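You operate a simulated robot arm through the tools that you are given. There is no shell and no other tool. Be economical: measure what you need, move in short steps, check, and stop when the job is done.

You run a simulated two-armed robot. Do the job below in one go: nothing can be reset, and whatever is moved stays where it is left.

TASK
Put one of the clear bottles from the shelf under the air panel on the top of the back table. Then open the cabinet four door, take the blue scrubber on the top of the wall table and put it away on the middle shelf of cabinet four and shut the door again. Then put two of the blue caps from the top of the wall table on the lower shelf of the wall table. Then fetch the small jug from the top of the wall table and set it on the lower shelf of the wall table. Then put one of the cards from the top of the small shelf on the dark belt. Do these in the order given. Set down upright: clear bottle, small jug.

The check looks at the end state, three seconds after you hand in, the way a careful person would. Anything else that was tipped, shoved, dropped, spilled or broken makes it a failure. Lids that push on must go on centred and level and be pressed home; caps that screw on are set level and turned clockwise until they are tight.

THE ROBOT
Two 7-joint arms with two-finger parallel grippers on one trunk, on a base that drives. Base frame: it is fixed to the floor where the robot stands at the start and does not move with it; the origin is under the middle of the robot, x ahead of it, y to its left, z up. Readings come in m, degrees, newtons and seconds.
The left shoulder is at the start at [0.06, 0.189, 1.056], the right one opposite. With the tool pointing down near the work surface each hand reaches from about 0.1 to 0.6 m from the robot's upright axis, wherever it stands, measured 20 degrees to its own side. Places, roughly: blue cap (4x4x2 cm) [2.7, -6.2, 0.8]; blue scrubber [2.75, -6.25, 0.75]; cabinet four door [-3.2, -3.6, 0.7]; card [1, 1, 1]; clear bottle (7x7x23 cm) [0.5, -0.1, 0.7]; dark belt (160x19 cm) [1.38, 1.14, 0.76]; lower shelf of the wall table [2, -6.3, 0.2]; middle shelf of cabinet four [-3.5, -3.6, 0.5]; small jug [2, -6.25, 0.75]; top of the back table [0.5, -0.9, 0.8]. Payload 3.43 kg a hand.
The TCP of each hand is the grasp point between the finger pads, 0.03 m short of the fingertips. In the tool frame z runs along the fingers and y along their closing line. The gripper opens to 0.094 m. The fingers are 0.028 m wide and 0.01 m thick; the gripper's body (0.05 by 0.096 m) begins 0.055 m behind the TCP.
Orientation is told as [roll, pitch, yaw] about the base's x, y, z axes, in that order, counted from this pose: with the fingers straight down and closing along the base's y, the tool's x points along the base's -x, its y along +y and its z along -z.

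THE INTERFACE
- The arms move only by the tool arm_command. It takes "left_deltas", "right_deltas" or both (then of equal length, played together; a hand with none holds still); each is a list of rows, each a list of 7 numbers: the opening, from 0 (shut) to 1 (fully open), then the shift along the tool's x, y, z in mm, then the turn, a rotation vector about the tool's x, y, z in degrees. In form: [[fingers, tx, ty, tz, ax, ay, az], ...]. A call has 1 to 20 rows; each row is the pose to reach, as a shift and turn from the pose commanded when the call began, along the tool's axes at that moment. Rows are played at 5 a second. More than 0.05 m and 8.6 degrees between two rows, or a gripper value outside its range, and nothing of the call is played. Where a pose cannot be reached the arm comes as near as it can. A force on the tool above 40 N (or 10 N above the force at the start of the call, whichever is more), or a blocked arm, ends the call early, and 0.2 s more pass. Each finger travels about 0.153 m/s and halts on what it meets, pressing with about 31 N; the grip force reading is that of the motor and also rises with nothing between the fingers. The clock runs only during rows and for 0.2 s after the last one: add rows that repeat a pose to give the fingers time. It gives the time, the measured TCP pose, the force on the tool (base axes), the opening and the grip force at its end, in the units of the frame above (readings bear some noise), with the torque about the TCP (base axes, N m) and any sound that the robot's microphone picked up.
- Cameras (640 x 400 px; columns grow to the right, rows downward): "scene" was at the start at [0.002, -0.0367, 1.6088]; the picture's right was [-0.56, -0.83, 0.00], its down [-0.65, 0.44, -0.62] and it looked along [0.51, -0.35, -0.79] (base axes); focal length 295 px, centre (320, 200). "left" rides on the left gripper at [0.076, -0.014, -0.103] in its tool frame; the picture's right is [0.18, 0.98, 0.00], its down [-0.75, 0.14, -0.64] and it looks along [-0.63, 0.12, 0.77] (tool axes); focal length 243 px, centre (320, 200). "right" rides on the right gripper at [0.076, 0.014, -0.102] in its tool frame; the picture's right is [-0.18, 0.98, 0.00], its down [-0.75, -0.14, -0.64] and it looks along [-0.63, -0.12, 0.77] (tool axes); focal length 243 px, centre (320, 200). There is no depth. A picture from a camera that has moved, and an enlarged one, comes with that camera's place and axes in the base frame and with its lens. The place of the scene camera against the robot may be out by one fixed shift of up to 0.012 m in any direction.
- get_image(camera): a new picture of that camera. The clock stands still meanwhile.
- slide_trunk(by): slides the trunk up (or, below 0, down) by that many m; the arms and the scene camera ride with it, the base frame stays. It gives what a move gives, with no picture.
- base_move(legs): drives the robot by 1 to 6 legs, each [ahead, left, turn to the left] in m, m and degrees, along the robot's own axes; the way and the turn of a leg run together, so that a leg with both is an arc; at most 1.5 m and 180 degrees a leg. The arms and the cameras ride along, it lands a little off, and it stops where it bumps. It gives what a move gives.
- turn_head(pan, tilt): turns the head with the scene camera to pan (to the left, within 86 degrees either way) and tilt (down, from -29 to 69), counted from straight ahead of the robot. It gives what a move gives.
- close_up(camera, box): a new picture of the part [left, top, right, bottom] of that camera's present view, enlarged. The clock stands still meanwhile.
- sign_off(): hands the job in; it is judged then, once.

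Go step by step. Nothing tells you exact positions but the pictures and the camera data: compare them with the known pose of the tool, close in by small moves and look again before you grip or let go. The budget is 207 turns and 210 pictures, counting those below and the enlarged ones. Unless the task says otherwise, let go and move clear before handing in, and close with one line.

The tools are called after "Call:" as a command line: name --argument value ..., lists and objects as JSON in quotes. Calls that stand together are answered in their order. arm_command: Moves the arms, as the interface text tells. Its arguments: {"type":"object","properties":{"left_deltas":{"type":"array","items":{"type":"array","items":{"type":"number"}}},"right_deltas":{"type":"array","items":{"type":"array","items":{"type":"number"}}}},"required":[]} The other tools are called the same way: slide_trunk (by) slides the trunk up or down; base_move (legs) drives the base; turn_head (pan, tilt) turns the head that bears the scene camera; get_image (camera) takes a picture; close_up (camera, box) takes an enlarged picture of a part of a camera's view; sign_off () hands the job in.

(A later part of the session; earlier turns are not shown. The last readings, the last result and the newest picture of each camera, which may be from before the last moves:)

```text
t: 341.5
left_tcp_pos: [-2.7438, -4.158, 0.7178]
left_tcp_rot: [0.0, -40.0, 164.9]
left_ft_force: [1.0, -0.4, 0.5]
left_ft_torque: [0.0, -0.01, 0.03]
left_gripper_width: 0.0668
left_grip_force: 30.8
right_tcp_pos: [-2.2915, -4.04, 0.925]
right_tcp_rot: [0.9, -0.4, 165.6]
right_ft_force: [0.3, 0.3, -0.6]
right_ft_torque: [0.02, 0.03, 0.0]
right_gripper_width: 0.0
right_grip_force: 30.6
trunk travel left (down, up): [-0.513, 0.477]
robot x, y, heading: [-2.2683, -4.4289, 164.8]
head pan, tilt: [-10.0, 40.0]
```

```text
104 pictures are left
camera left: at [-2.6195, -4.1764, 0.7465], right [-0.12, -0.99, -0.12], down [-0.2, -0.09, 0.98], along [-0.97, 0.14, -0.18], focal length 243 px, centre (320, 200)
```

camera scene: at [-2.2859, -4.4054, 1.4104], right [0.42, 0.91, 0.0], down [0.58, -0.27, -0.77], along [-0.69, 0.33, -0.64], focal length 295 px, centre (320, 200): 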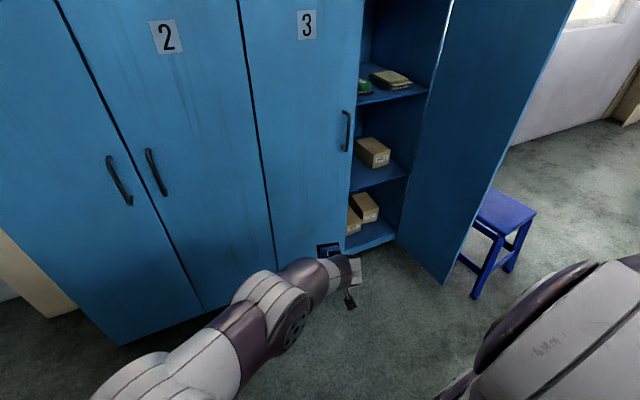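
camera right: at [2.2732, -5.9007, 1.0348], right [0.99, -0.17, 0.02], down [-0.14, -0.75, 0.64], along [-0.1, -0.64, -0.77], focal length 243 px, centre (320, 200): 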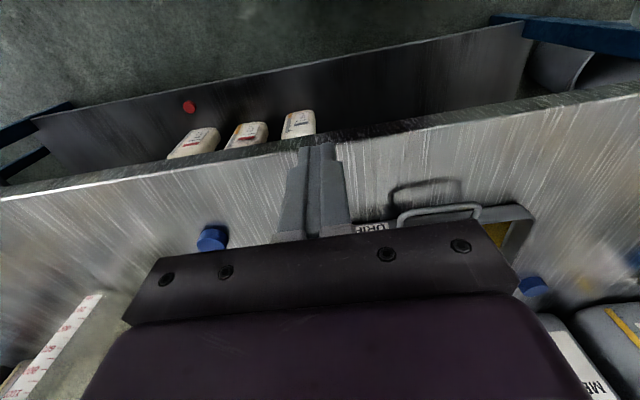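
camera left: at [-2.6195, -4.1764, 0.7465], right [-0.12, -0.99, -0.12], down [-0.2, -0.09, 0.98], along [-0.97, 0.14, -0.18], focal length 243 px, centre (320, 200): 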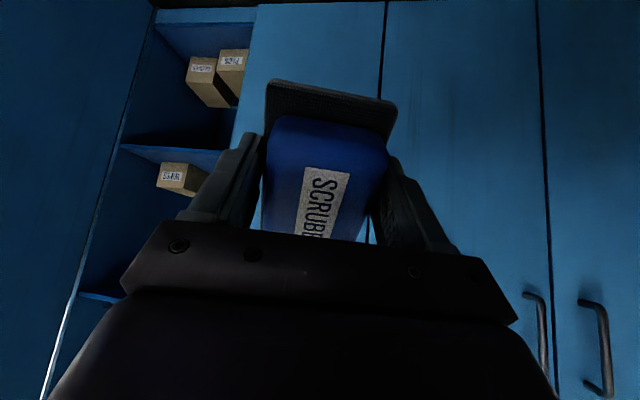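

Reach is good. I'll shift the hand 6 cm further right, slide the base right 0.24 m, then look before going forward.

Call:
arm_command --left_deltas '[[0, 0, -30, 0, 0, 0, 0], [0, 0, -60, 0, 0, 0, 0], [0, 0, -60, 0, 0, 0, 0]]'

Call:
base_move --legs '[[0, -0.241, 0], [0.4, 0, 0]]'

Call:
turn_head --pan -20 --tilt 45

Call:
get_image --camera "scene"

Call:
get_image --camera "left"

```text
t: 342.3
left_tcp_pos: [-2.7277, -4.0994, 0.7187]
left_tcp_rot: [0.1, -40.0, 164.8]
left_ft_force: [0.2, 1.3, -0.9]
left_ft_torque: [0.01, -0.03, 0.0]
left_gripper_width: 0.067
left_grip_force: 30.5
right_tcp_pos: [-2.2936, -4.0397, 0.9236]
right_tcp_rot: [0.9, -0.3, 165.6]
right_ft_force: [-0.1, 0.2, 1.3]
right_ft_torque: [0.02, -0.02, 0.01]
right_gripper_width: 0.0
right_grip_force: 31.5
trunk travel left (down, up): [-0.513, 0.477]
robot x, y, heading: [-2.2672, -4.4313, 164.9]
head pan, tilt: [-10.0, 40.0]
```

```text
t: 346.2
left_tcp_pos: [-3.0517, -3.7625, 0.719]
left_tcp_rot: [0.1, -39.9, 164.6]
left_ft_force: [-0.1, 0.6, -0.2]
left_ft_torque: [-0.03, -0.04, 0.03]
left_gripper_width: 0.0667
left_grip_force: 31.0
right_tcp_pos: [-2.6156, -3.7016, 0.925]
right_tcp_rot: [1.0, -0.3, 165.5]
right_ft_force: [-0.3, 0.9, -0.1]
right_ft_torque: [0.01, -0.03, 0.0]
right_gripper_width: 0.0
right_grip_force: 31.3
trunk travel left (down, up): [-0.513, 0.477]
robot x, y, heading: [-2.5929, -4.0953, 164.5]
head pan, tilt: [-10.0, 40.0]
```

```text
t: 346.9
left_tcp_pos: [-3.0511, -3.7625, 0.7186]
left_tcp_rot: [0.1, -39.9, 164.6]
left_ft_force: [-0.2, -1.1, -1.0]
left_ft_torque: [0.0, 0.01, 0.0]
left_gripper_width: 0.0668
left_grip_force: 31.1
right_tcp_pos: [-2.6147, -3.7019, 0.9239]
right_tcp_rot: [1.0, -0.3, 165.4]
right_ft_force: [-0.6, -0.5, 0.7]
right_ft_torque: [-0.02, -0.02, 0.0]
right_gripper_width: 0.0002
right_grip_force: 30.9
trunk travel left (down, up): [-0.513, 0.477]
robot x, y, heading: [-2.5906, -4.0935, 164.6]
head pan, tilt: [-20.0, 45.0]
```

```text
103 pictures are left
camera scene: at [-2.5994, -4.0569, 1.4032], right [0.58, 0.82, 0.0], down [0.58, -0.41, -0.71], along [-0.58, 0.41, -0.71], focal length 295 px, centre (320, 200)
```

scene: 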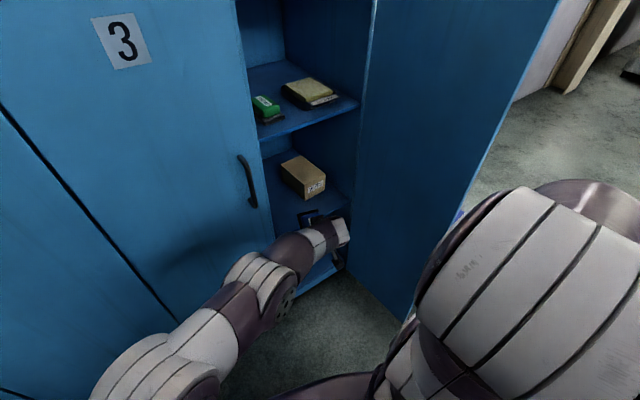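

```text
102 pictures are left
camera left: at [-2.9269, -3.7801, 0.7469], right [-0.12, -0.99, -0.12], down [-0.2, -0.09, 0.98], along [-0.97, 0.14, -0.18], focal length 243 px, centre (320, 200)
```

left: 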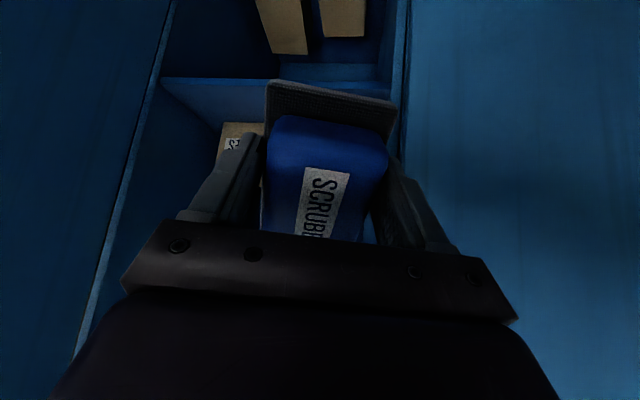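

Shelf surface z≈0.543, divider at y=-3.825, brown box front at (-3.34, -3.61…-3.51). Path ahead is clear; moving forward 0.25 m.

Call:
base_move --legs '[[0.15, 0, 0], [0.095, 0, 0]]'

Call:
get_image --camera "scene"

Call:
get_image --camera "left"

```text
t: 349.0
left_tcp_pos: [-3.2934, -3.6989, 0.7178]
left_tcp_rot: [0.0, -39.9, 164.8]
left_ft_force: [1.0, 1.5, -1.1]
left_ft_torque: [0.01, 0.0, 0.0]
left_gripper_width: 0.0668
left_grip_force: 31.0
right_tcp_pos: [-2.8566, -3.6349, 0.925]
right_tcp_rot: [1.0, -0.2, 165.6]
right_ft_force: [-0.7, -0.2, 0.1]
right_ft_torque: [0.01, 0.02, -0.01]
right_gripper_width: 0.0
right_grip_force: 30.7
trunk travel left (down, up): [-0.513, 0.477]
robot x, y, heading: [-2.8305, -4.026, 164.7]
head pan, tilt: [-20.0, 45.0]
```

```text
101 pictures are left
camera scene: at [-2.8414, -3.9909, 1.4031], right [0.58, 0.82, 0.0], down [0.58, -0.41, -0.71], along [-0.58, 0.41, -0.71], focal length 295 px, centre (320, 200)
```

scene: 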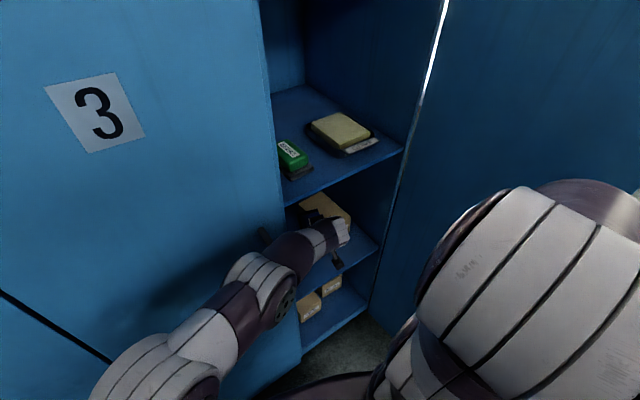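

```text
100 pictures are left
camera left: at [-3.1691, -3.7154, 0.7464], right [-0.12, -0.99, -0.12], down [-0.2, -0.09, 0.98], along [-0.97, 0.14, -0.18], focal length 243 px, centre (320, 200)
```

left: 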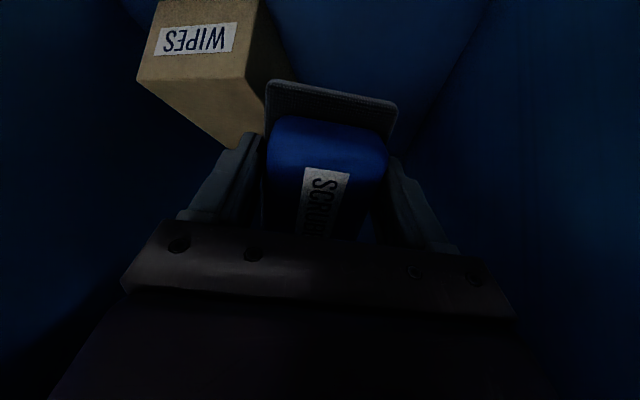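

Inside and clear of the WIPES box. Lowering with the trunk.

Call:
slide_trunk --by -0.06

Call:
slide_trunk --by -0.02

Call:
get_image --camera "left"

Call:
get_image --camera "scene"

```text
t: 350.0
left_tcp_pos: [-3.2917, -3.6972, 0.6592]
left_tcp_rot: [0.0, -40.0, 164.8]
left_ft_force: [0.0, 0.3, -1.0]
left_ft_torque: [0.05, -0.01, 0.0]
left_gripper_width: 0.067
left_grip_force: 30.7
right_tcp_pos: [-2.8567, -3.6362, 0.8634]
right_tcp_rot: [1.0, -0.3, 165.6]
right_ft_force: [-0.3, -0.6, -0.6]
right_ft_torque: [0.02, 0.02, 0.03]
right_gripper_width: 0.0001
right_grip_force: 31.0
trunk travel left (down, up): [-0.453, 0.537]
robot x, y, heading: [-2.8308, -4.0276, 164.9]
head pan, tilt: [-20.0, 45.0]
```

```text
t: 350.7
left_tcp_pos: [-3.2927, -3.6975, 0.6387]
left_tcp_rot: [0.0, -39.9, 164.8]
left_ft_force: [0.8, -0.4, -0.6]
left_ft_torque: [0.0, -0.01, -0.02]
left_gripper_width: 0.0674
left_grip_force: 31.6
right_tcp_pos: [-2.8571, -3.6365, 0.8444]
right_tcp_rot: [0.9, -0.3, 165.7]
right_ft_force: [-0.4, 0.1, 0.9]
right_ft_torque: [-0.02, 0.01, 0.02]
right_gripper_width: 0.0001
right_grip_force: 31.0
trunk travel left (down, up): [-0.433, 0.557]
robot x, y, heading: [-2.8331, -4.0316, 164.9]
head pan, tilt: [-20.0, 45.0]
```

```text
99 pictures are left
camera left: at [-3.1683, -3.7156, 0.667], right [-0.12, -0.99, -0.12], down [-0.2, -0.09, 0.98], along [-0.97, 0.14, -0.18], focal length 243 px, centre (320, 200)
```

left: 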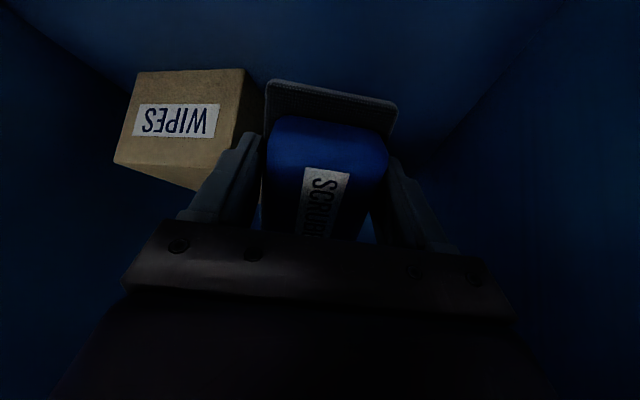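

```text
98 pictures are left
camera scene: at [-2.8398, -3.9915, 1.3231], right [0.58, 0.82, 0.0], down [0.58, -0.41, -0.71], along [-0.58, 0.41, -0.71], focal length 295 px, centre (320, 200)
```

scene: 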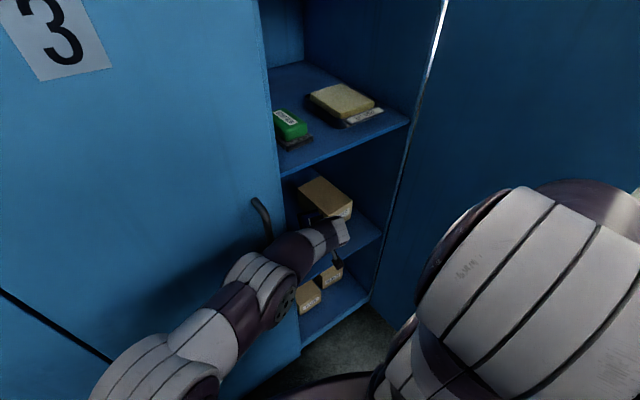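

Call:
slide_trunk --by -0.012

Call:
slide_trunk --by -0.01

```text
t: 351.3
left_tcp_pos: [-3.2921, -3.6977, 0.6269]
left_tcp_rot: [0.1, -40.0, 164.7]
left_ft_force: [-0.3, -0.7, -0.6]
left_ft_torque: [-0.04, -0.01, 0.01]
left_gripper_width: 0.0668
left_grip_force: 30.9
right_tcp_pos: [-2.8562, -3.6364, 0.8315]
right_tcp_rot: [1.1, -0.4, 165.7]
right_ft_force: [0.2, 0.4, 0.4]
right_ft_torque: [0.0, -0.02, 0.0]
right_gripper_width: 0.0
right_grip_force: 31.1
trunk travel left (down, up): [-0.421, 0.569]
robot x, y, heading: [-2.8271, -4.0263, 165.1]
head pan, tilt: [-20.0, 45.0]
```

```text
t: 351.9
left_tcp_pos: [-3.2913, -3.6976, 0.6167]
left_tcp_rot: [0.2, -40.1, 164.8]
left_ft_force: [-0.2, -0.4, -1.0]
left_ft_torque: [-0.01, 0.02, 0.01]
left_gripper_width: 0.0667
left_grip_force: 31.3
right_tcp_pos: [-2.8562, -3.6369, 0.8216]
right_tcp_rot: [0.9, -0.4, 165.7]
right_ft_force: [0.2, -0.2, -0.6]
right_ft_torque: [0.01, -0.01, 0.03]
right_gripper_width: 0.0001
right_grip_force: 31.5
trunk travel left (down, up): [-0.411, 0.579]
robot x, y, heading: [-2.8303, -4.03, 164.9]
head pan, tilt: [-20.0, 45.0]
```

Call:
slide_trunk --by -0.01

Call:
slide_trunk --by -0.01

Call:
get_image --camera "left"

```text
t: 352.5
left_tcp_pos: [-3.2925, -3.6971, 0.6072]
left_tcp_rot: [0.0, -39.9, 164.8]
left_ft_force: [0.0, 0.2, -1.4]
left_ft_torque: [0.02, -0.02, -0.04]
left_gripper_width: 0.0671
left_grip_force: 31.5
right_tcp_pos: [-2.8559, -3.6371, 0.812]
right_tcp_rot: [1.0, -0.3, 165.7]
right_ft_force: [0.0, 1.0, -1.0]
right_ft_torque: [0.03, -0.04, 0.01]
right_gripper_width: 0.0
right_grip_force: 31.3
trunk travel left (down, up): [-0.401, 0.589]
robot x, y, heading: [-2.8284, -4.0288, 164.7]
head pan, tilt: [-20.0, 45.0]
```

```text
t: 353.1
left_tcp_pos: [-3.2924, -3.6985, 0.5973]
left_tcp_rot: [0.1, -40.0, 164.8]
left_ft_force: [-0.7, 0.0, -1.4]
left_ft_torque: [-0.02, -0.01, -0.01]
left_gripper_width: 0.0667
left_grip_force: 30.4
right_tcp_pos: [-2.8577, -3.6373, 0.8019]
right_tcp_rot: [1.0, -0.3, 165.8]
right_ft_force: [-0.1, -0.3, 0.4]
right_ft_torque: [0.0, -0.01, 0.01]
right_gripper_width: 0.0
right_grip_force: 31.1
trunk travel left (down, up): [-0.391, 0.599]
robot x, y, heading: [-2.831, -4.0289, 164.8]
head pan, tilt: [-20.0, 45.0]
```

```text
97 pictures are left
camera left: at [-3.1683, -3.7156, 0.625], right [-0.12, -0.99, -0.12], down [-0.2, -0.09, 0.98], along [-0.97, 0.14, -0.18], focal length 243 px, centre (320, 200)
```

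left: 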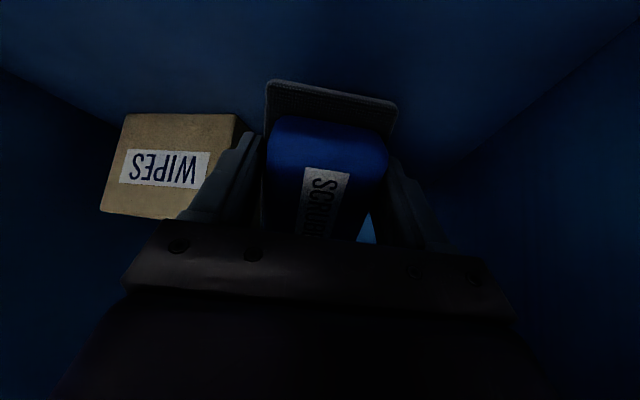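

Call:
slide_trunk --by -0.01

Call:
slide_trunk --by -0.01

```text
t: 353.6
left_tcp_pos: [-3.2918, -3.6982, 0.5871]
left_tcp_rot: [0.1, -39.9, 164.8]
left_ft_force: [0.1, 0.2, -0.2]
left_ft_torque: [-0.02, 0.04, 0.04]
left_gripper_width: 0.0671
left_grip_force: 30.7
right_tcp_pos: [-2.857, -3.6361, 0.7931]
right_tcp_rot: [1.0, -0.3, 165.7]
right_ft_force: [0.6, 0.4, -0.1]
right_ft_torque: [-0.02, -0.01, 0.0]
right_gripper_width: 0.0
right_grip_force: 30.5
trunk travel left (down, up): [-0.381, 0.609]
robot x, y, heading: [-2.8305, -4.0273, 165.0]
head pan, tilt: [-20.0, 45.0]
```

```text
t: 354.2
left_tcp_pos: [-3.2928, -3.6968, 0.5814]
left_tcp_rot: [-0.3, -40.4, 165.0]
left_ft_force: [-2.9, -0.2, 20.7]
left_ft_torque: [-0.42, -0.06, 0.0]
left_gripper_width: 0.0669
left_grip_force: 30.8
right_tcp_pos: [-2.8548, -3.6386, 0.7829]
right_tcp_rot: [0.9, -0.4, 165.6]
right_ft_force: [-0.9, -0.9, -0.1]
right_ft_torque: [0.02, 0.05, -0.01]
right_gripper_width: 0.0
right_grip_force: 30.5
trunk travel left (down, up): [-0.371, 0.619]
robot x, y, heading: [-2.8293, -4.0258, 165.0]
head pan, tilt: [-20.0, 45.0]
```

Contact with the shelf. Opening the fingers.

Call:
arm_command --left_deltas '[[0.8, 0, 0, -2, 0, 0, 0], [0.9, 0, 0, -4, 0, 0, 0], [1, 0, 0, -6, 0, 0, 0], [1, 0, 0, -6, 0, 0, 0]]'

Call:
get_image --camera "left"

```text
t: 355.2
left_tcp_pos: [-3.2884, -3.6989, 0.5805]
left_tcp_rot: [0.2, -39.9, 164.8]
left_ft_force: [-0.9, 0.6, -0.2]
left_ft_torque: [0.0, 0.04, 0.02]
left_gripper_width: 0.0941
left_grip_force: 0.0
right_tcp_pos: [-2.8568, -3.6365, 0.7817]
right_tcp_rot: [1.0, -0.4, 165.6]
right_ft_force: [0.0, 0.2, 1.0]
right_ft_torque: [0.01, 0.0, -0.01]
right_gripper_width: 0.0
right_grip_force: 30.9
trunk travel left (down, up): [-0.371, 0.619]
robot x, y, heading: [-2.8301, -4.0258, 164.9]
head pan, tilt: [-20.0, 45.0]
```

```text
96 pictures are left
camera left: at [-3.1647, -3.7165, 0.6092], right [-0.12, -0.99, -0.12], down [-0.2, -0.09, 0.98], along [-0.97, 0.14, -0.18], focal length 243 px, centre (320, 200)
```

left: 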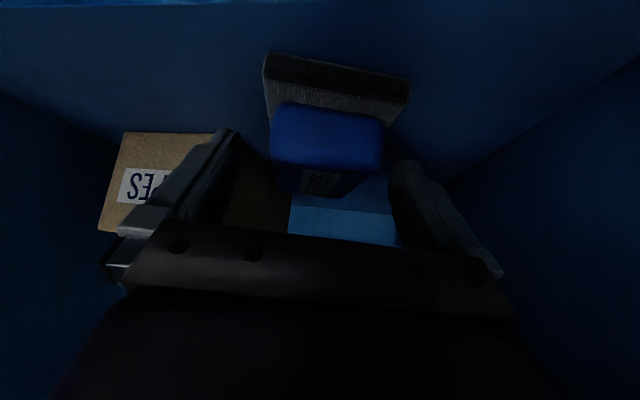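

The scrubber lies flat on the shelf. Withdrawing backward and up, then backing the base.

Call:
arm_command --left_deltas '[[1, 0, 0, -30, 0, 0, 0], [1, 0, 0, -60, 0, 0, 0], [1, 0, 0, -90, 0, 0, 0], [1, 0, 0, -90, 0, 0, 0]]'

Call:
base_move --legs '[[-0.3, 0, 0]]'

Call:
get_image --camera "left"

Call:
get_image --camera "scene"

```text
t: 356.2
left_tcp_pos: [-3.2328, -3.716, 0.6479]
left_tcp_rot: [0.1, -40.0, 164.9]
left_ft_force: [-0.7, 0.4, 0.1]
left_ft_torque: [0.0, 0.04, 0.0]
left_gripper_width: 0.0941
left_grip_force: 0.0
right_tcp_pos: [-2.8568, -3.6371, 0.7824]
right_tcp_rot: [1.0, -0.3, 165.6]
right_ft_force: [-0.3, 0.3, 0.1]
right_ft_torque: [0.02, 0.0, -0.03]
right_gripper_width: 0.0
right_grip_force: 31.2
trunk travel left (down, up): [-0.371, 0.619]
robot x, y, heading: [-2.8304, -4.0273, 165.0]
head pan, tilt: [-20.0, 45.0]
```

```text
t: 358.3
left_tcp_pos: [-2.9419, -3.7947, 0.6488]
left_tcp_rot: [0.1, -40.0, 164.7]
left_ft_force: [0.2, 0.3, -0.4]
left_ft_torque: [0.02, -0.03, 0.01]
left_gripper_width: 0.0937
left_grip_force: 0.1
right_tcp_pos: [-2.5641, -3.7156, 0.7822]
right_tcp_rot: [0.9, -0.3, 165.7]
right_ft_force: [-0.1, -0.1, 0.4]
right_ft_torque: [0.0, 0.02, 0.01]
right_gripper_width: 0.0
right_grip_force: 30.8
trunk travel left (down, up): [-0.371, 0.619]
robot x, y, heading: [-2.537, -4.1091, 164.8]
head pan, tilt: [-20.0, 45.0]
```

```text
95 pictures are left
camera left: at [-2.8179, -3.8123, 0.6772], right [-0.12, -0.99, -0.12], down [-0.2, -0.09, 0.98], along [-0.97, 0.14, -0.18], focal length 243 px, centre (320, 200)
```

left: 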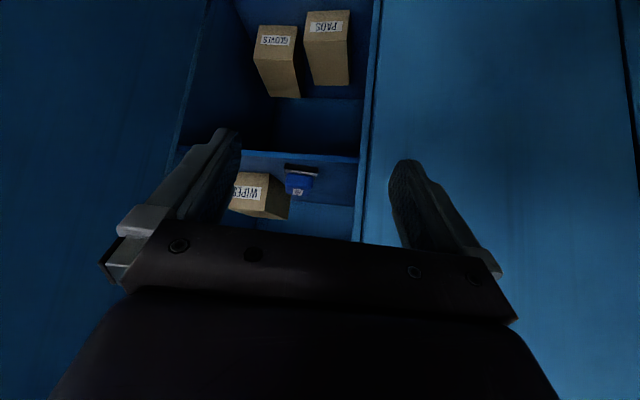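

```text
94 pictures are left
camera scene: at [-2.548, -4.0703, 1.2612], right [0.58, 0.82, 0.0], down [0.58, -0.41, -0.71], along [-0.58, 0.41, -0.71], focal length 295 px, centre (320, 200)
```

scene: 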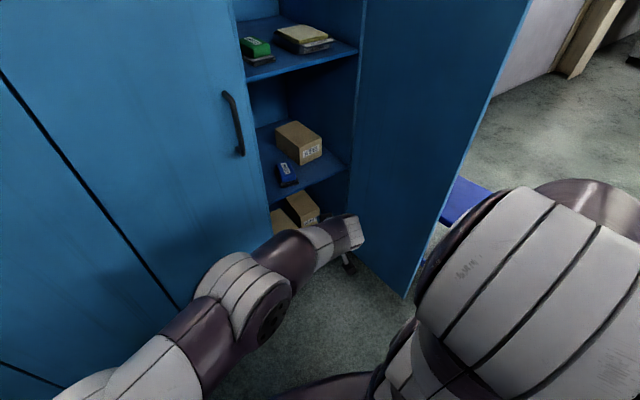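

The scrubber is on the middle shelf. Next is closing the door. I'll tuck the left hand, back away, and square up to heading 180.

Call:
arm_command --left_deltas '[[0.8, 6, 30, -19, 0, 4, 0], [0.5, 13, 60, -37, 0, 8, 0], [0.3, 20, 90, -56, 0, 12, 0], [0.3, 26, 120, -74, 0, 16, 0], [0.3, 33, 150, -93, 0, 20, 0], [0.3, 40, 180, -112, 0, 24, 0], [0.3, 46, 210, -130, 0, 28, 0], [0.3, 53, 240, -149, 0, 32, 0], [0.3, 60, 270, -167, 0, 36, 0], [0.3, 66, 300, -186, 0, 40, 0], [0.3, 66, 300, -186, 0, 40, 0]]'

Call:
base_move --legs '[[-0.15, 0, 0], [-0.02, -0.26, 0], [0, 0, 15]]'

Call:
arm_command --right_deltas '[[0, -36, 17, 0, 0, 0, 0], [0, -72, 34, 0, 0, 0, 0], [0, -108, 51, 0, 0, 0, 0], [0, -144, 68, 0, 0, 0, 0], [0, -180, 85, 0, 0, 0, 0], [0, -216, 102, 0, 0, 0, 0], [0, -252, 119, 0, 0, 0, 0], [0, -288, 136, 0, 0, 0, 0], [0, -324, 153, 0, 0, 0, 0], [0, -350, 165, 0, 0, 0, 0], [0, -350, 165, 0, 0, 0, 0]]'

Call:
get_image --camera "scene"

```text
t: 360.7
left_tcp_pos: [-2.8551, -4.1272, 0.7497]
left_tcp_rot: [-0.1, 0.0, 164.8]
left_ft_force: [0.3, -0.2, 0.5]
left_ft_torque: [0.01, 0.0, -0.02]
left_gripper_width: 0.0281
left_grip_force: 0.0
right_tcp_pos: [-2.5646, -3.7155, 0.7827]
right_tcp_rot: [0.9, -0.3, 165.7]
right_ft_force: [0.4, -0.3, 0.0]
right_ft_torque: [0.01, 0.03, 0.0]
right_gripper_width: 0.0001
right_grip_force: 31.0
trunk travel left (down, up): [-0.371, 0.619]
robot x, y, heading: [-2.5394, -4.1066, 165.2]
head pan, tilt: [-20.0, 45.0]
```

```text
t: 364.4
left_tcp_pos: [-2.604, -3.9969, 0.7495]
left_tcp_rot: [0.1, 0.1, -179.7]
left_ft_force: [0.1, 0.2, -0.6]
left_ft_torque: [-0.01, 0.05, -0.03]
left_gripper_width: 0.0284
left_grip_force: 0.1
right_tcp_pos: [-2.4322, -3.5231, 0.7821]
right_tcp_rot: [1.0, -0.3, -179.0]
right_ft_force: [-1.0, 0.8, -0.8]
right_ft_torque: [0.03, 0.02, 0.0]
right_gripper_width: 0.0
right_grip_force: 31.7
trunk travel left (down, up): [-0.371, 0.619]
robot x, y, heading: [-2.3023, -3.8946, -179.6]
head pan, tilt: [-20.0, 45.0]
```

```text
t: 366.8
left_tcp_pos: [-2.6035, -3.9981, 0.7494]
left_tcp_rot: [0.0, 0.0, -179.7]
left_ft_force: [-0.2, 0.4, -0.4]
left_ft_torque: [-0.01, 0.02, -0.01]
left_gripper_width: 0.0281
left_grip_force: 0.0
right_tcp_pos: [-2.7547, -3.6923, 0.7525]
right_tcp_rot: [1.0, -0.3, -178.9]
right_ft_force: [-0.4, -0.9, -0.4]
right_ft_torque: [-0.02, 0.0, 0.04]
right_gripper_width: 0.0
right_grip_force: 30.8
right hand out of reach, approached as far as the arm can: row 7, 8, 9, 10, 11
trunk travel left (down, up): [-0.371, 0.619]
robot x, y, heading: [-2.3015, -3.8943, -179.8]
head pan, tilt: [-20.0, 45.0]
```

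```text
93 pictures are left
camera scene: at [-2.321, -3.8613, 1.2611], right [0.34, 0.94, 0.0], down [0.67, -0.24, -0.71], along [-0.67, 0.24, -0.71], focal length 295 px, centre (320, 200)
```

scene: 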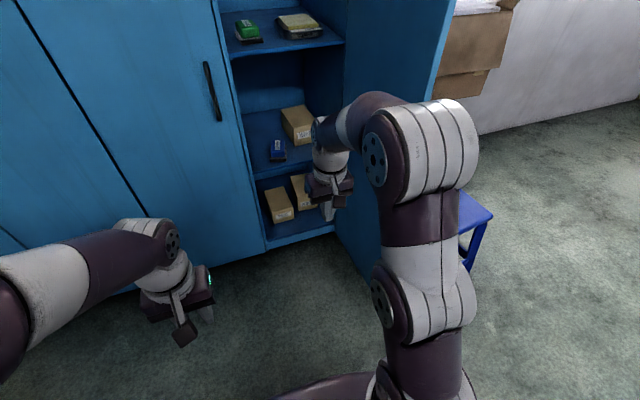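

Moving around the door edge: back, right, then forward on its outer side.

Call:
base_move --legs '[[-0.08, 0, 0], [0, -0.37, 0]]'

Call:
get_image --camera "scene"

Call:
get_image --camera "right"

```text
t: 369.8
left_tcp_pos: [-2.5266, -3.6324, 0.7502]
left_tcp_rot: [0.0, 0.0, -179.9]
left_ft_force: [0.1, 0.3, 0.1]
left_ft_torque: [-0.02, 0.01, -0.03]
left_gripper_width: 0.0284
left_grip_force: 0.1
right_tcp_pos: [-2.6769, -3.3289, 0.7538]
right_tcp_rot: [1.0, -0.3, -178.9]
right_ft_force: [0.0, 0.5, 0.0]
right_ft_torque: [0.01, 0.02, 0.0]
right_gripper_width: 0.0001
right_grip_force: 30.6
trunk travel left (down, up): [-0.371, 0.619]
robot x, y, heading: [-2.2289, -3.5298, -179.6]
head pan, tilt: [-20.0, 45.0]
```

```text
92 pictures are left
camera scene: at [-2.244, -3.4972, 1.2611], right [0.34, 0.94, 0.0], down [0.67, -0.24, -0.71], along [-0.67, 0.24, -0.71], focal length 295 px, centre (320, 200)
```

scene: 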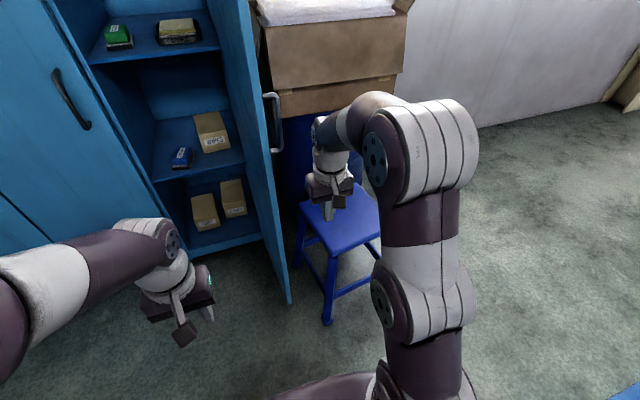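

```text
91 pictures are left
camera right: at [-2.5994, -3.3399, 0.8566], right [-0.17, -0.99, 0.02], down [-0.75, 0.14, 0.64], along [-0.64, 0.09, -0.77], focal length 243 px, centre (320, 200)
```

right: 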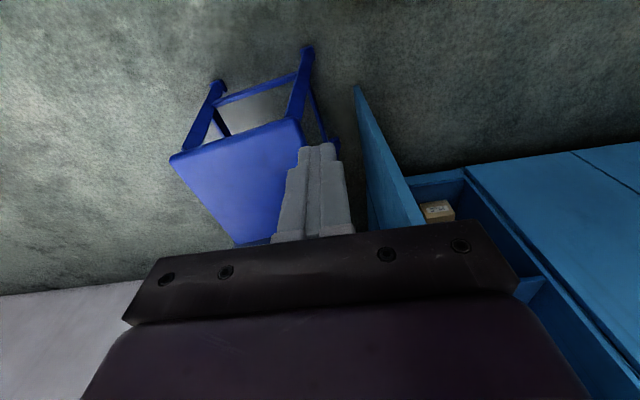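

Call:
base_move --legs '[[0, -0.015, 0], [0.19, 0, 0]]'

Call:
base_move --legs '[[0, 0.2, 0]]'

Call:
get_image --camera "scene"

```text
t: 371.7
left_tcp_pos: [-2.7143, -3.6193, 0.7489]
left_tcp_rot: [-0.1, 0.1, -179.8]
left_ft_force: [0.0, -0.5, 0.1]
left_ft_torque: [-0.01, 0.02, -0.01]
left_gripper_width: 0.0284
left_grip_force: 0.1
right_tcp_pos: [-2.8647, -3.3139, 0.7532]
right_tcp_rot: [0.9, -0.2, -179.0]
right_ft_force: [-0.5, 0.0, -0.1]
right_ft_torque: [0.02, -0.02, 0.0]
right_gripper_width: 0.0
right_grip_force: 31.0
trunk travel left (down, up): [-0.371, 0.619]
robot x, y, heading: [-2.4197, -3.5179, -179.6]
head pan, tilt: [-20.0, 45.0]
```

```text
t: 373.3
left_tcp_pos: [-2.7126, -3.8165, 0.7498]
left_tcp_rot: [0.0, 0.0, -180.1]
left_ft_force: [0.1, -1.1, 0.5]
left_ft_torque: [0.01, 0.0, -0.01]
left_gripper_width: 0.0285
left_grip_force: 0.0
right_tcp_pos: [-2.8637, -3.5098, 0.7548]
right_tcp_rot: [1.0, -0.3, -179.0]
right_ft_force: [0.2, 0.5, -1.3]
right_ft_torque: [0.02, 0.02, -0.03]
right_gripper_width: 0.0
right_grip_force: 30.7
trunk travel left (down, up): [-0.371, 0.619]
robot x, y, heading: [-2.4104, -3.7131, -179.8]
head pan, tilt: [-20.0, 45.0]
```

```text
90 pictures are left
camera scene: at [-2.43, -3.6812, 1.2612], right [0.34, 0.94, 0.0], down [0.66, -0.24, -0.71], along [-0.66, 0.24, -0.71], focal length 295 px, centre (320, 200)
```

scene: 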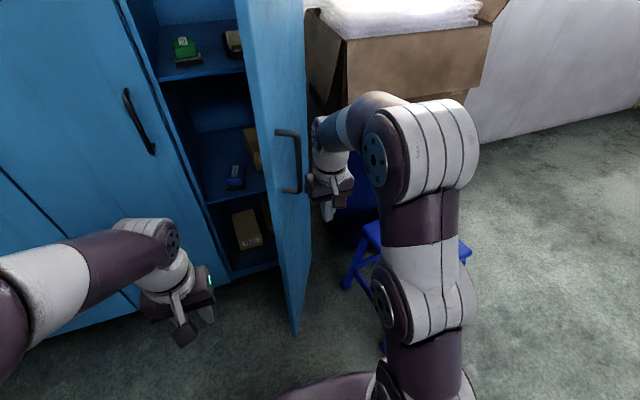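

Door is swinging closed. Continuing along its arc.

Call:
base_move --legs '[[0.036, 0.095, 0], [0.07, 0.095, 0]]'

Call:
get_image --camera "scene"

```text
t: 375.3
left_tcp_pos: [-2.8194, -4.0085, 0.7496]
left_tcp_rot: [-0.1, 0.1, -179.9]
left_ft_force: [-0.2, -0.7, 0.6]
left_ft_torque: [-0.01, 0.0, -0.01]
left_gripper_width: 0.0282
left_grip_force: 0.0
right_tcp_pos: [-2.9705, -3.7024, 0.7534]
right_tcp_rot: [0.9, -0.3, -179.0]
right_ft_force: [-0.6, -0.8, -0.6]
right_ft_torque: [0.03, -0.03, 0.01]
right_gripper_width: 0.0
right_grip_force: 30.7
trunk travel left (down, up): [-0.371, 0.619]
robot x, y, heading: [-2.5232, -3.9044, -179.8]
head pan, tilt: [-20.0, 45.0]
```

```text
89 pictures are left
camera scene: at [-2.5374, -3.873, 1.2611], right [0.34, 0.94, 0.0], down [0.67, -0.24, -0.71], along [-0.66, 0.24, -0.71], focal length 295 px, centre (320, 200)
```

scene: 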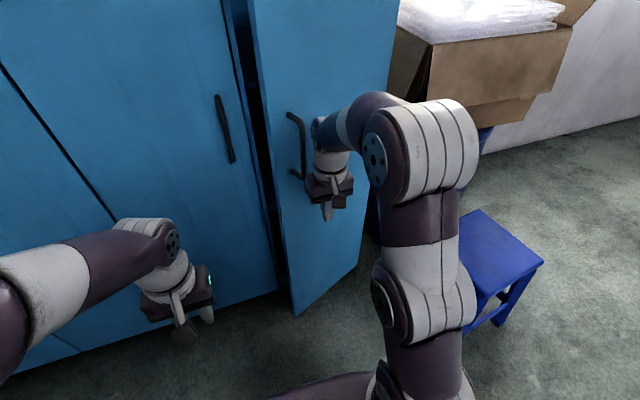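

Call:
base_move --legs '[[0.1, 0.05, 0]]'

Call:
base_move --legs '[[0.08, 0, 0]]'

Call:
get_image --camera "scene"

```text
t: 376.5
left_tcp_pos: [-2.9195, -4.0582, 0.7498]
left_tcp_rot: [0.0, 0.1, -179.7]
left_ft_force: [-0.4, 0.5, -0.2]
left_ft_torque: [0.01, -0.03, -0.01]
left_gripper_width: 0.0281
left_grip_force: 0.0
right_tcp_pos: [-3.0714, -3.7542, 0.7535]
right_tcp_rot: [0.9, -0.2, -179.0]
right_ft_force: [0.1, 0.8, 1.0]
right_ft_torque: [-0.01, 0.03, -0.01]
right_gripper_width: 0.0
right_grip_force: 31.0
trunk travel left (down, up): [-0.371, 0.619]
robot x, y, heading: [-2.6205, -3.9538, -179.8]
head pan, tilt: [-20.0, 45.0]
```

```text
t: 377.6
left_tcp_pos: [-2.9882, -4.0572, 0.7503]
left_tcp_rot: [0.2, -0.3, 180.0]
left_ft_force: [-0.2, -0.5, 0.8]
left_ft_torque: [0.01, 0.0, -0.01]
left_gripper_width: 0.0282
left_grip_force: 0.1
right_tcp_pos: [-3.1308, -3.7516, 0.7524]
right_tcp_rot: [1.0, 0.9, -178.8]
right_ft_force: [22.8, -3.9, 11.4]
right_ft_torque: [0.04, 2.67, 0.68]
right_gripper_width: 0.0
right_grip_force: 31.1
trunk travel left (down, up): [-0.371, 0.619]
robot x, y, heading: [-2.6928, -3.9606, -180.0]
head pan, tilt: [-20.0, 45.0]
stopped in leg 1: the robot was blocked; the commanded pose is now the measured one
```

```text
88 pictures are left
camera scene: at [-2.703, -3.9227, 1.2613], right [0.34, 0.94, 0.0], down [0.66, -0.24, -0.71], along [-0.67, 0.24, -0.7], focal length 295 px, centre (320, 200)
```

scene: 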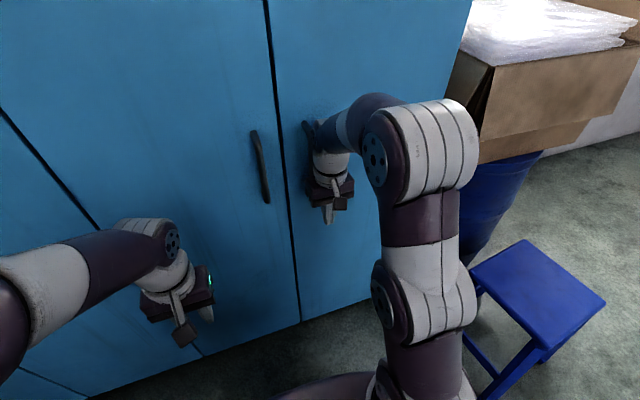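

Door looks flush. Backing off and checking it's shut.

Call:
base_move --legs '[[-0.42, 0.05, 0]]'

Call:
get_image --camera "scene"

```text
t: 380.2
left_tcp_pos: [-2.576, -4.1049, 0.7501]
left_tcp_rot: [0.1, 0.0, 179.3]
left_ft_force: [-0.1, 0.0, 0.1]
left_ft_torque: [0.03, 0.03, -0.02]
left_gripper_width: 0.0283
left_grip_force: 0.2
right_tcp_pos: [-2.7152, -3.7973, 0.7498]
right_tcp_rot: [1.0, 1.1, -179.6]
right_ft_force: [0.3, 0.1, 0.0]
right_ft_torque: [-0.03, 0.01, -0.01]
right_gripper_width: 0.0002
right_grip_force: 31.1
trunk travel left (down, up): [-0.371, 0.619]
robot x, y, heading: [-2.2759, -4.0063, 179.2]
head pan, tilt: [-20.0, 45.0]
```

```text
87 pictures are left
camera scene: at [-2.2913, -3.9741, 1.2612], right [0.35, 0.94, 0.0], down [0.66, -0.25, -0.71], along [-0.66, 0.25, -0.71], focal length 295 px, centre (320, 200)
```

scene: 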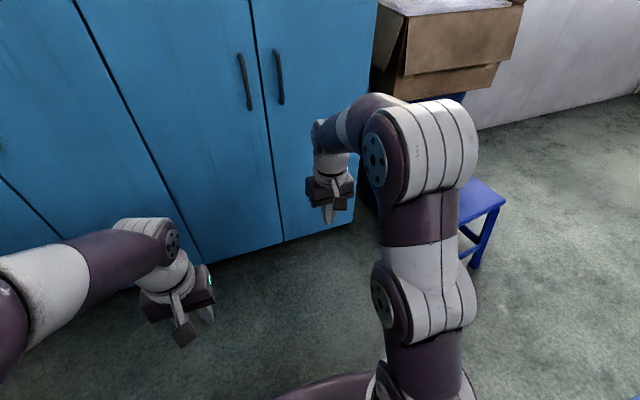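

Cabinet four is shut. Now back to the wall table: tuck the right hand, raise the trunk, turn and drive.

Call:
arm_command --right_deltas '[[0.2, 35, 15, -10, 0, 0, 0], [0.3, 70, 30, -20, 0, 0, 0], [0.3, 105, 45, -30, 0, 0, 0], [0.3, 140, 60, -40, 0, 0, 0], [0.3, 140, 60, -40, 0, 0, 0]]'

Call:
slide_trunk --by 0.34

Call:
base_move --legs '[[0, 0, 90.8], [1.4, 0, 0], [0.44, 0, 0]]'

```text
t: 381.4
left_tcp_pos: [-2.5767, -4.1055, 0.7504]
left_tcp_rot: [0.1, 0.0, 179.4]
left_ft_force: [-1.1, 0.1, 0.6]
left_ft_torque: [0.01, -0.01, 0.01]
left_gripper_width: 0.0282
left_grip_force: 0.1
right_tcp_pos: [-2.5748, -3.8558, 0.7844]
right_tcp_rot: [1.0, 1.1, -179.5]
right_ft_force: [-0.3, 0.0, -0.5]
right_ft_torque: [0.01, -0.01, -0.01]
right_gripper_width: 0.0283
right_grip_force: 0.0
right hand out of reach, approached as far as the arm can: row 4, 5
trunk travel left (down, up): [-0.371, 0.619]
robot x, y, heading: [-2.2779, -4.0068, 179.1]
head pan, tilt: [-20.0, 45.0]
```

```text
t: 384.7
left_tcp_pos: [-2.5769, -4.1055, 1.0897]
left_tcp_rot: [0.1, 0.0, 179.3]
left_ft_force: [0.6, -1.0, 0.3]
left_ft_torque: [-0.02, 0.01, 0.04]
left_gripper_width: 0.0283
left_grip_force: 0.1
right_tcp_pos: [-2.5747, -3.8563, 1.1237]
right_tcp_rot: [1.0, 1.1, -179.6]
right_ft_force: [-0.4, 0.0, -0.6]
right_ft_torque: [-0.01, 0.02, 0.02]
right_gripper_width: 0.0278
right_grip_force: 0.0
trunk travel left (down, up): [-0.711, 0.279]
robot x, y, heading: [-2.2764, -4.0072, 179.2]
head pan, tilt: [-20.0, 45.0]
```

```text
t: 397.8
left_tcp_pos: [-2.2148, -6.1581, 1.0899]
left_tcp_rot: [0.1, 0.0, -91.2]
left_ft_force: [0.4, -0.2, 0.2]
left_ft_torque: [0.01, -0.01, 0.0]
left_gripper_width: 0.0284
left_grip_force: 0.2
right_tcp_pos: [-2.464, -6.1558, 1.1229]
right_tcp_rot: [1.0, 1.1, -90.0]
right_ft_force: [-0.6, 0.2, -0.2]
right_ft_torque: [0.01, 0.02, -0.02]
right_gripper_width: 0.0281
right_grip_force: 0.1
trunk travel left (down, up): [-0.711, 0.279]
robot x, y, heading: [-2.3087, -5.8558, -91.3]
head pan, tilt: [-20.0, 45.0]
```

Call:
base_move --legs '[[-0.03, 0.5, 1.3], [0, 1.4, 0], [-0.15, 0.6, 0]]'

Call:
base_move --legs '[[0, 1.2, 0], [0, 1.0, 0]]'

Call:
turn_head --pan 0 --tilt 45

Call:
get_image --camera "scene"

```text
t: 410.5
left_tcp_pos: [0.3066, -5.9817, 1.0892]
left_tcp_rot: [0.1, 0.1, -90.5]
left_ft_force: [-0.8, -0.2, -0.3]
left_ft_torque: [0.01, -0.01, 0.0]
left_gripper_width: 0.0279
left_grip_force: 0.2
right_tcp_pos: [0.0572, -5.983, 1.1244]
right_tcp_rot: [1.0, 1.2, -89.2]
right_ft_force: [0.2, 0.2, -0.4]
right_ft_torque: [0.0, 0.02, -0.01]
right_gripper_width: 0.0283
right_grip_force: 0.0
trunk travel left (down, up): [-0.711, 0.279]
robot x, y, heading: [0.2073, -5.6816, -90.4]
head pan, tilt: [-20.0, 45.0]
```

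```text
t: 421.4
left_tcp_pos: [2.5196, -5.996, 1.0898]
left_tcp_rot: [0.2, 0.1, -90.6]
left_ft_force: [0.3, 1.2, 0.3]
left_ft_torque: [0.0, 0.02, 0.03]
left_gripper_width: 0.0284
left_grip_force: 0.1
right_tcp_pos: [2.2714, -5.9951, 1.1241]
right_tcp_rot: [1.0, 1.1, -89.4]
right_ft_force: [0.6, 0.6, 0.4]
right_ft_torque: [0.01, 0.01, 0.01]
right_gripper_width: 0.0283
right_grip_force: 0.0
trunk travel left (down, up): [-0.711, 0.279]
robot x, y, heading: [2.4214, -5.6933, -90.4]
head pan, tilt: [-20.0, 45.0]
```

```text
t: 422.3
left_tcp_pos: [2.5205, -5.9951, 1.0898]
left_tcp_rot: [0.1, 0.0, -90.6]
left_ft_force: [0.2, 0.1, 0.0]
left_ft_torque: [0.01, 0.02, 0.0]
left_gripper_width: 0.0282
left_grip_force: 0.1
right_tcp_pos: [2.2717, -5.9946, 1.1246]
right_tcp_rot: [1.0, 1.1, -89.4]
right_ft_force: [-0.5, -0.3, 0.1]
right_ft_torque: [0.03, -0.03, -0.02]
right_gripper_width: 0.0282
right_grip_force: 0.1
trunk travel left (down, up): [-0.711, 0.279]
robot x, y, heading: [2.4248, -5.6936, -90.6]
head pan, tilt: [0.0, 45.0]
```

```text
86 pictures are left
camera scene: at [2.4211, -5.7099, 1.6011], right [-1.0, 0.01, 0.0], down [0.01, 0.71, -0.71], along [-0.01, -0.71, -0.71], focal length 295 px, centre (320, 200)
```

scene: 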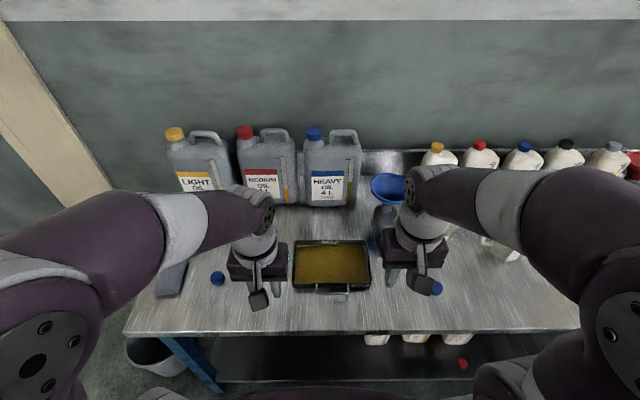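

Four blue caps: A(2.72,-6.17), B(2.58,-6.36), C(2.18,-6.21), D(2.08,-6.13). I'll take A with the left hand and C with the right; both hands go to hover above them.

Call:
arm_command --left_deltas '[[0.6, -25, 30, 20, 0, 0, 0], [0.8, -55, 62, 45, 0, 0, 0], [0.8, -85, 95, 70, 0, 0, 0], [0.8, -115, 130, 95, 0, 0, 0], [0.8, -145, 165, 120, 0, 0, 0], [0.8, -177, 203, 145, 0, 0, 0], [0.8, -177, 203, 160, 0, 0, 0], [0.8, -177, 203, 160, 0, 0, 0]]' --right_deltas '[[0.6, -35, -14, 20, 0, 0, 0], [0.8, -70, -28, 45, 0, 0, 0], [0.8, -105, -42, 75, 0, 0, 0], [0.8, -140, -56, 105, 0, 0, 0], [0.8, -175, -70, 135, 0, 0, 0], [0.8, -205, -80, 165, 0, 0, 0], [0.8, -218, -86, 195, 0, 0, 0], [0.8, -218, -86, 195, 0, 0, 0]]'

Call:
get_image --camera "left"

Call:
get_image --camera "right"

```text
refused: row 2 steps farther than a row can; nothing moved
```

```text
85 pictures are left
camera left: at [2.5069, -5.9178, 1.1911], right [0.98, 0.17, 0.0], down [0.13, -0.76, 0.64], along [0.11, -0.63, -0.77], focal length 243 px, centre (320, 200)
```

left: 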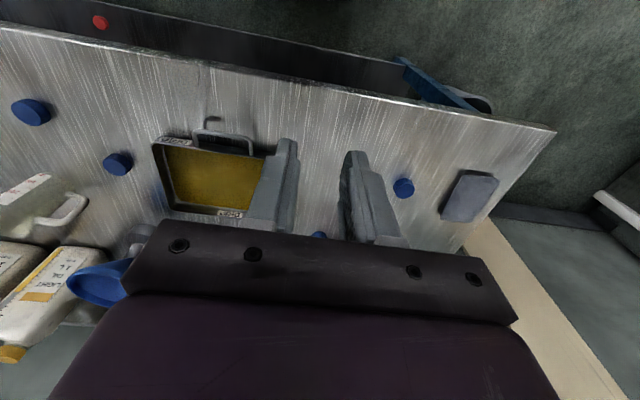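

```text
84 pictures are left
camera right: at [2.284, -5.9209, 1.2288], right [0.98, -0.17, 0.01], down [-0.14, -0.77, 0.62], along [-0.1, -0.62, -0.78], focal length 243 px, centre (320, 200)
```

right: 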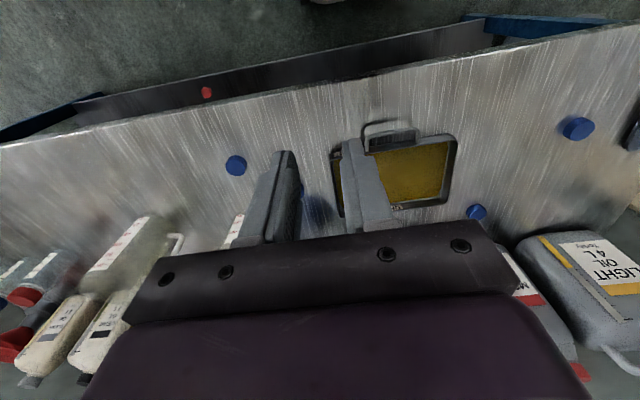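

Call:
arm_command --left_deltas '[[0.5, -20, 24, 18, 0, 0, 0], [0.6, -40, 48, 36, 0, 0, 0], [0.7, -60, 72, 54, 0, 0, 0], [0.8, -80, 96, 72, 0, 0, 0], [0.8, -100, 120, 90, 0, 0, 0], [0.8, -120, 144, 108, 0, 0, 0], [0.8, -145, 170, 126, 0, 0, 0], [0.8, -168, 192, 144, 0, 0, 0], [0.8, -177, 197, 160, 0, 0, 0], [0.8, -177, 197, 160, 0, 0, 0]]' --right_deltas '[[0.5, -24, -9, 20, 0, 0, 0], [0.6, -48, -18, 40, 0, 0, 0], [0.7, -72, -27, 60, 0, 0, 0], [0.8, -96, -36, 80, 0, 0, 0], [0.8, -120, -45, 100, 0, 0, 0], [0.8, -144, -54, 120, 0, 0, 0], [0.8, -168, -63, 140, 0, 0, 0], [0.8, -192, -74, 160, 0, 0, 0], [0.8, -216, -84, 180, 0, 0, 0], [0.8, -216, -84, 190, 0, 0, 0]]'

Call:
get_image --camera "left"

Call:
get_image --camera "right"

```text
t: 424.5
left_tcp_pos: [2.7163, -6.1724, 0.931]
left_tcp_rot: [0.1, 0.0, -90.6]
left_ft_force: [0.2, -0.8, 0.2]
left_ft_torque: [-0.04, 0.06, -0.02]
left_gripper_width: 0.0751
left_grip_force: 0.1
right_tcp_pos: [2.1916, -6.2078, 0.9273]
right_tcp_rot: [1.0, 1.1, -89.4]
right_ft_force: [0.0, -0.3, 0.2]
right_ft_torque: [-0.02, -0.04, -0.01]
right_gripper_width: 0.0753
right_grip_force: 0.1
trunk travel left (down, up): [-0.711, 0.279]
robot x, y, heading: [2.4226, -5.693, -90.5]
head pan, tilt: [0.0, 45.0]
```

```text
83 pictures are left
camera left: at [2.7031, -6.0955, 1.0318], right [0.98, 0.17, 0.0], down [0.13, -0.75, 0.64], along [0.11, -0.63, -0.77], focal length 243 px, centre (320, 200)
```

left: 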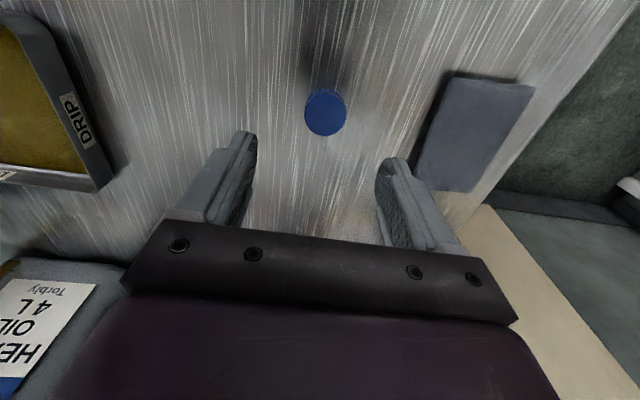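

```text
82 pictures are left
camera right: at [2.2031, -6.1345, 1.0335], right [0.98, -0.17, 0.01], down [-0.14, -0.77, 0.63], along [-0.1, -0.62, -0.78], focal length 243 px, centre (320, 200)
```

right: 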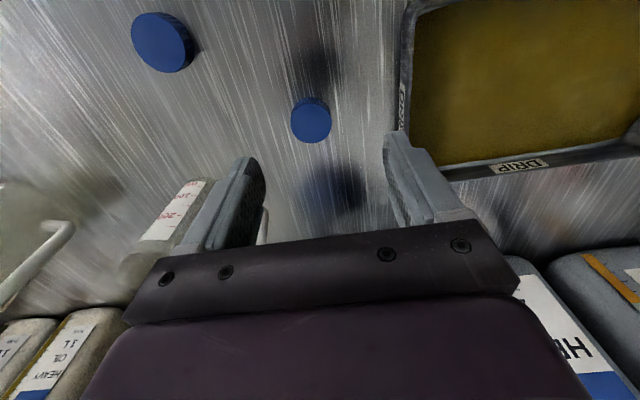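

Left needs +6 mm in x. For the right, a measuring jug is close to its finger, so I'll check with a scene close-up before descending.

Call:
close_up --camera "scene" --box '[360, 140, 640, 320]'

```text
2.22 times, centred on (500, 230) of scene
camera zoom: at [2.4216, -5.7089, 1.6012], right [-1.0, 0.01, 0.0], down [0.01, 0.71, -0.71], along [-0.01, -0.71, -0.71], focal length 656 px, centre (-80, 133)
```

zoom: 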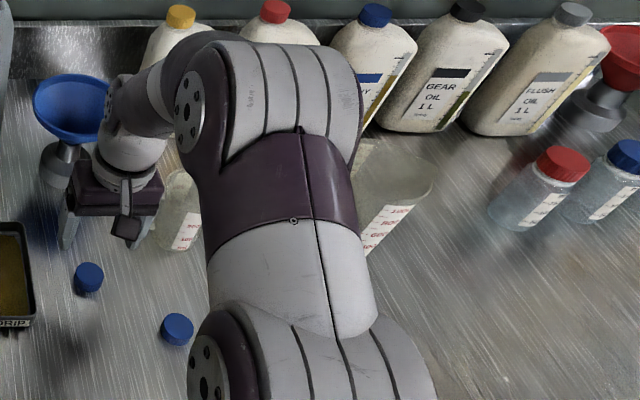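

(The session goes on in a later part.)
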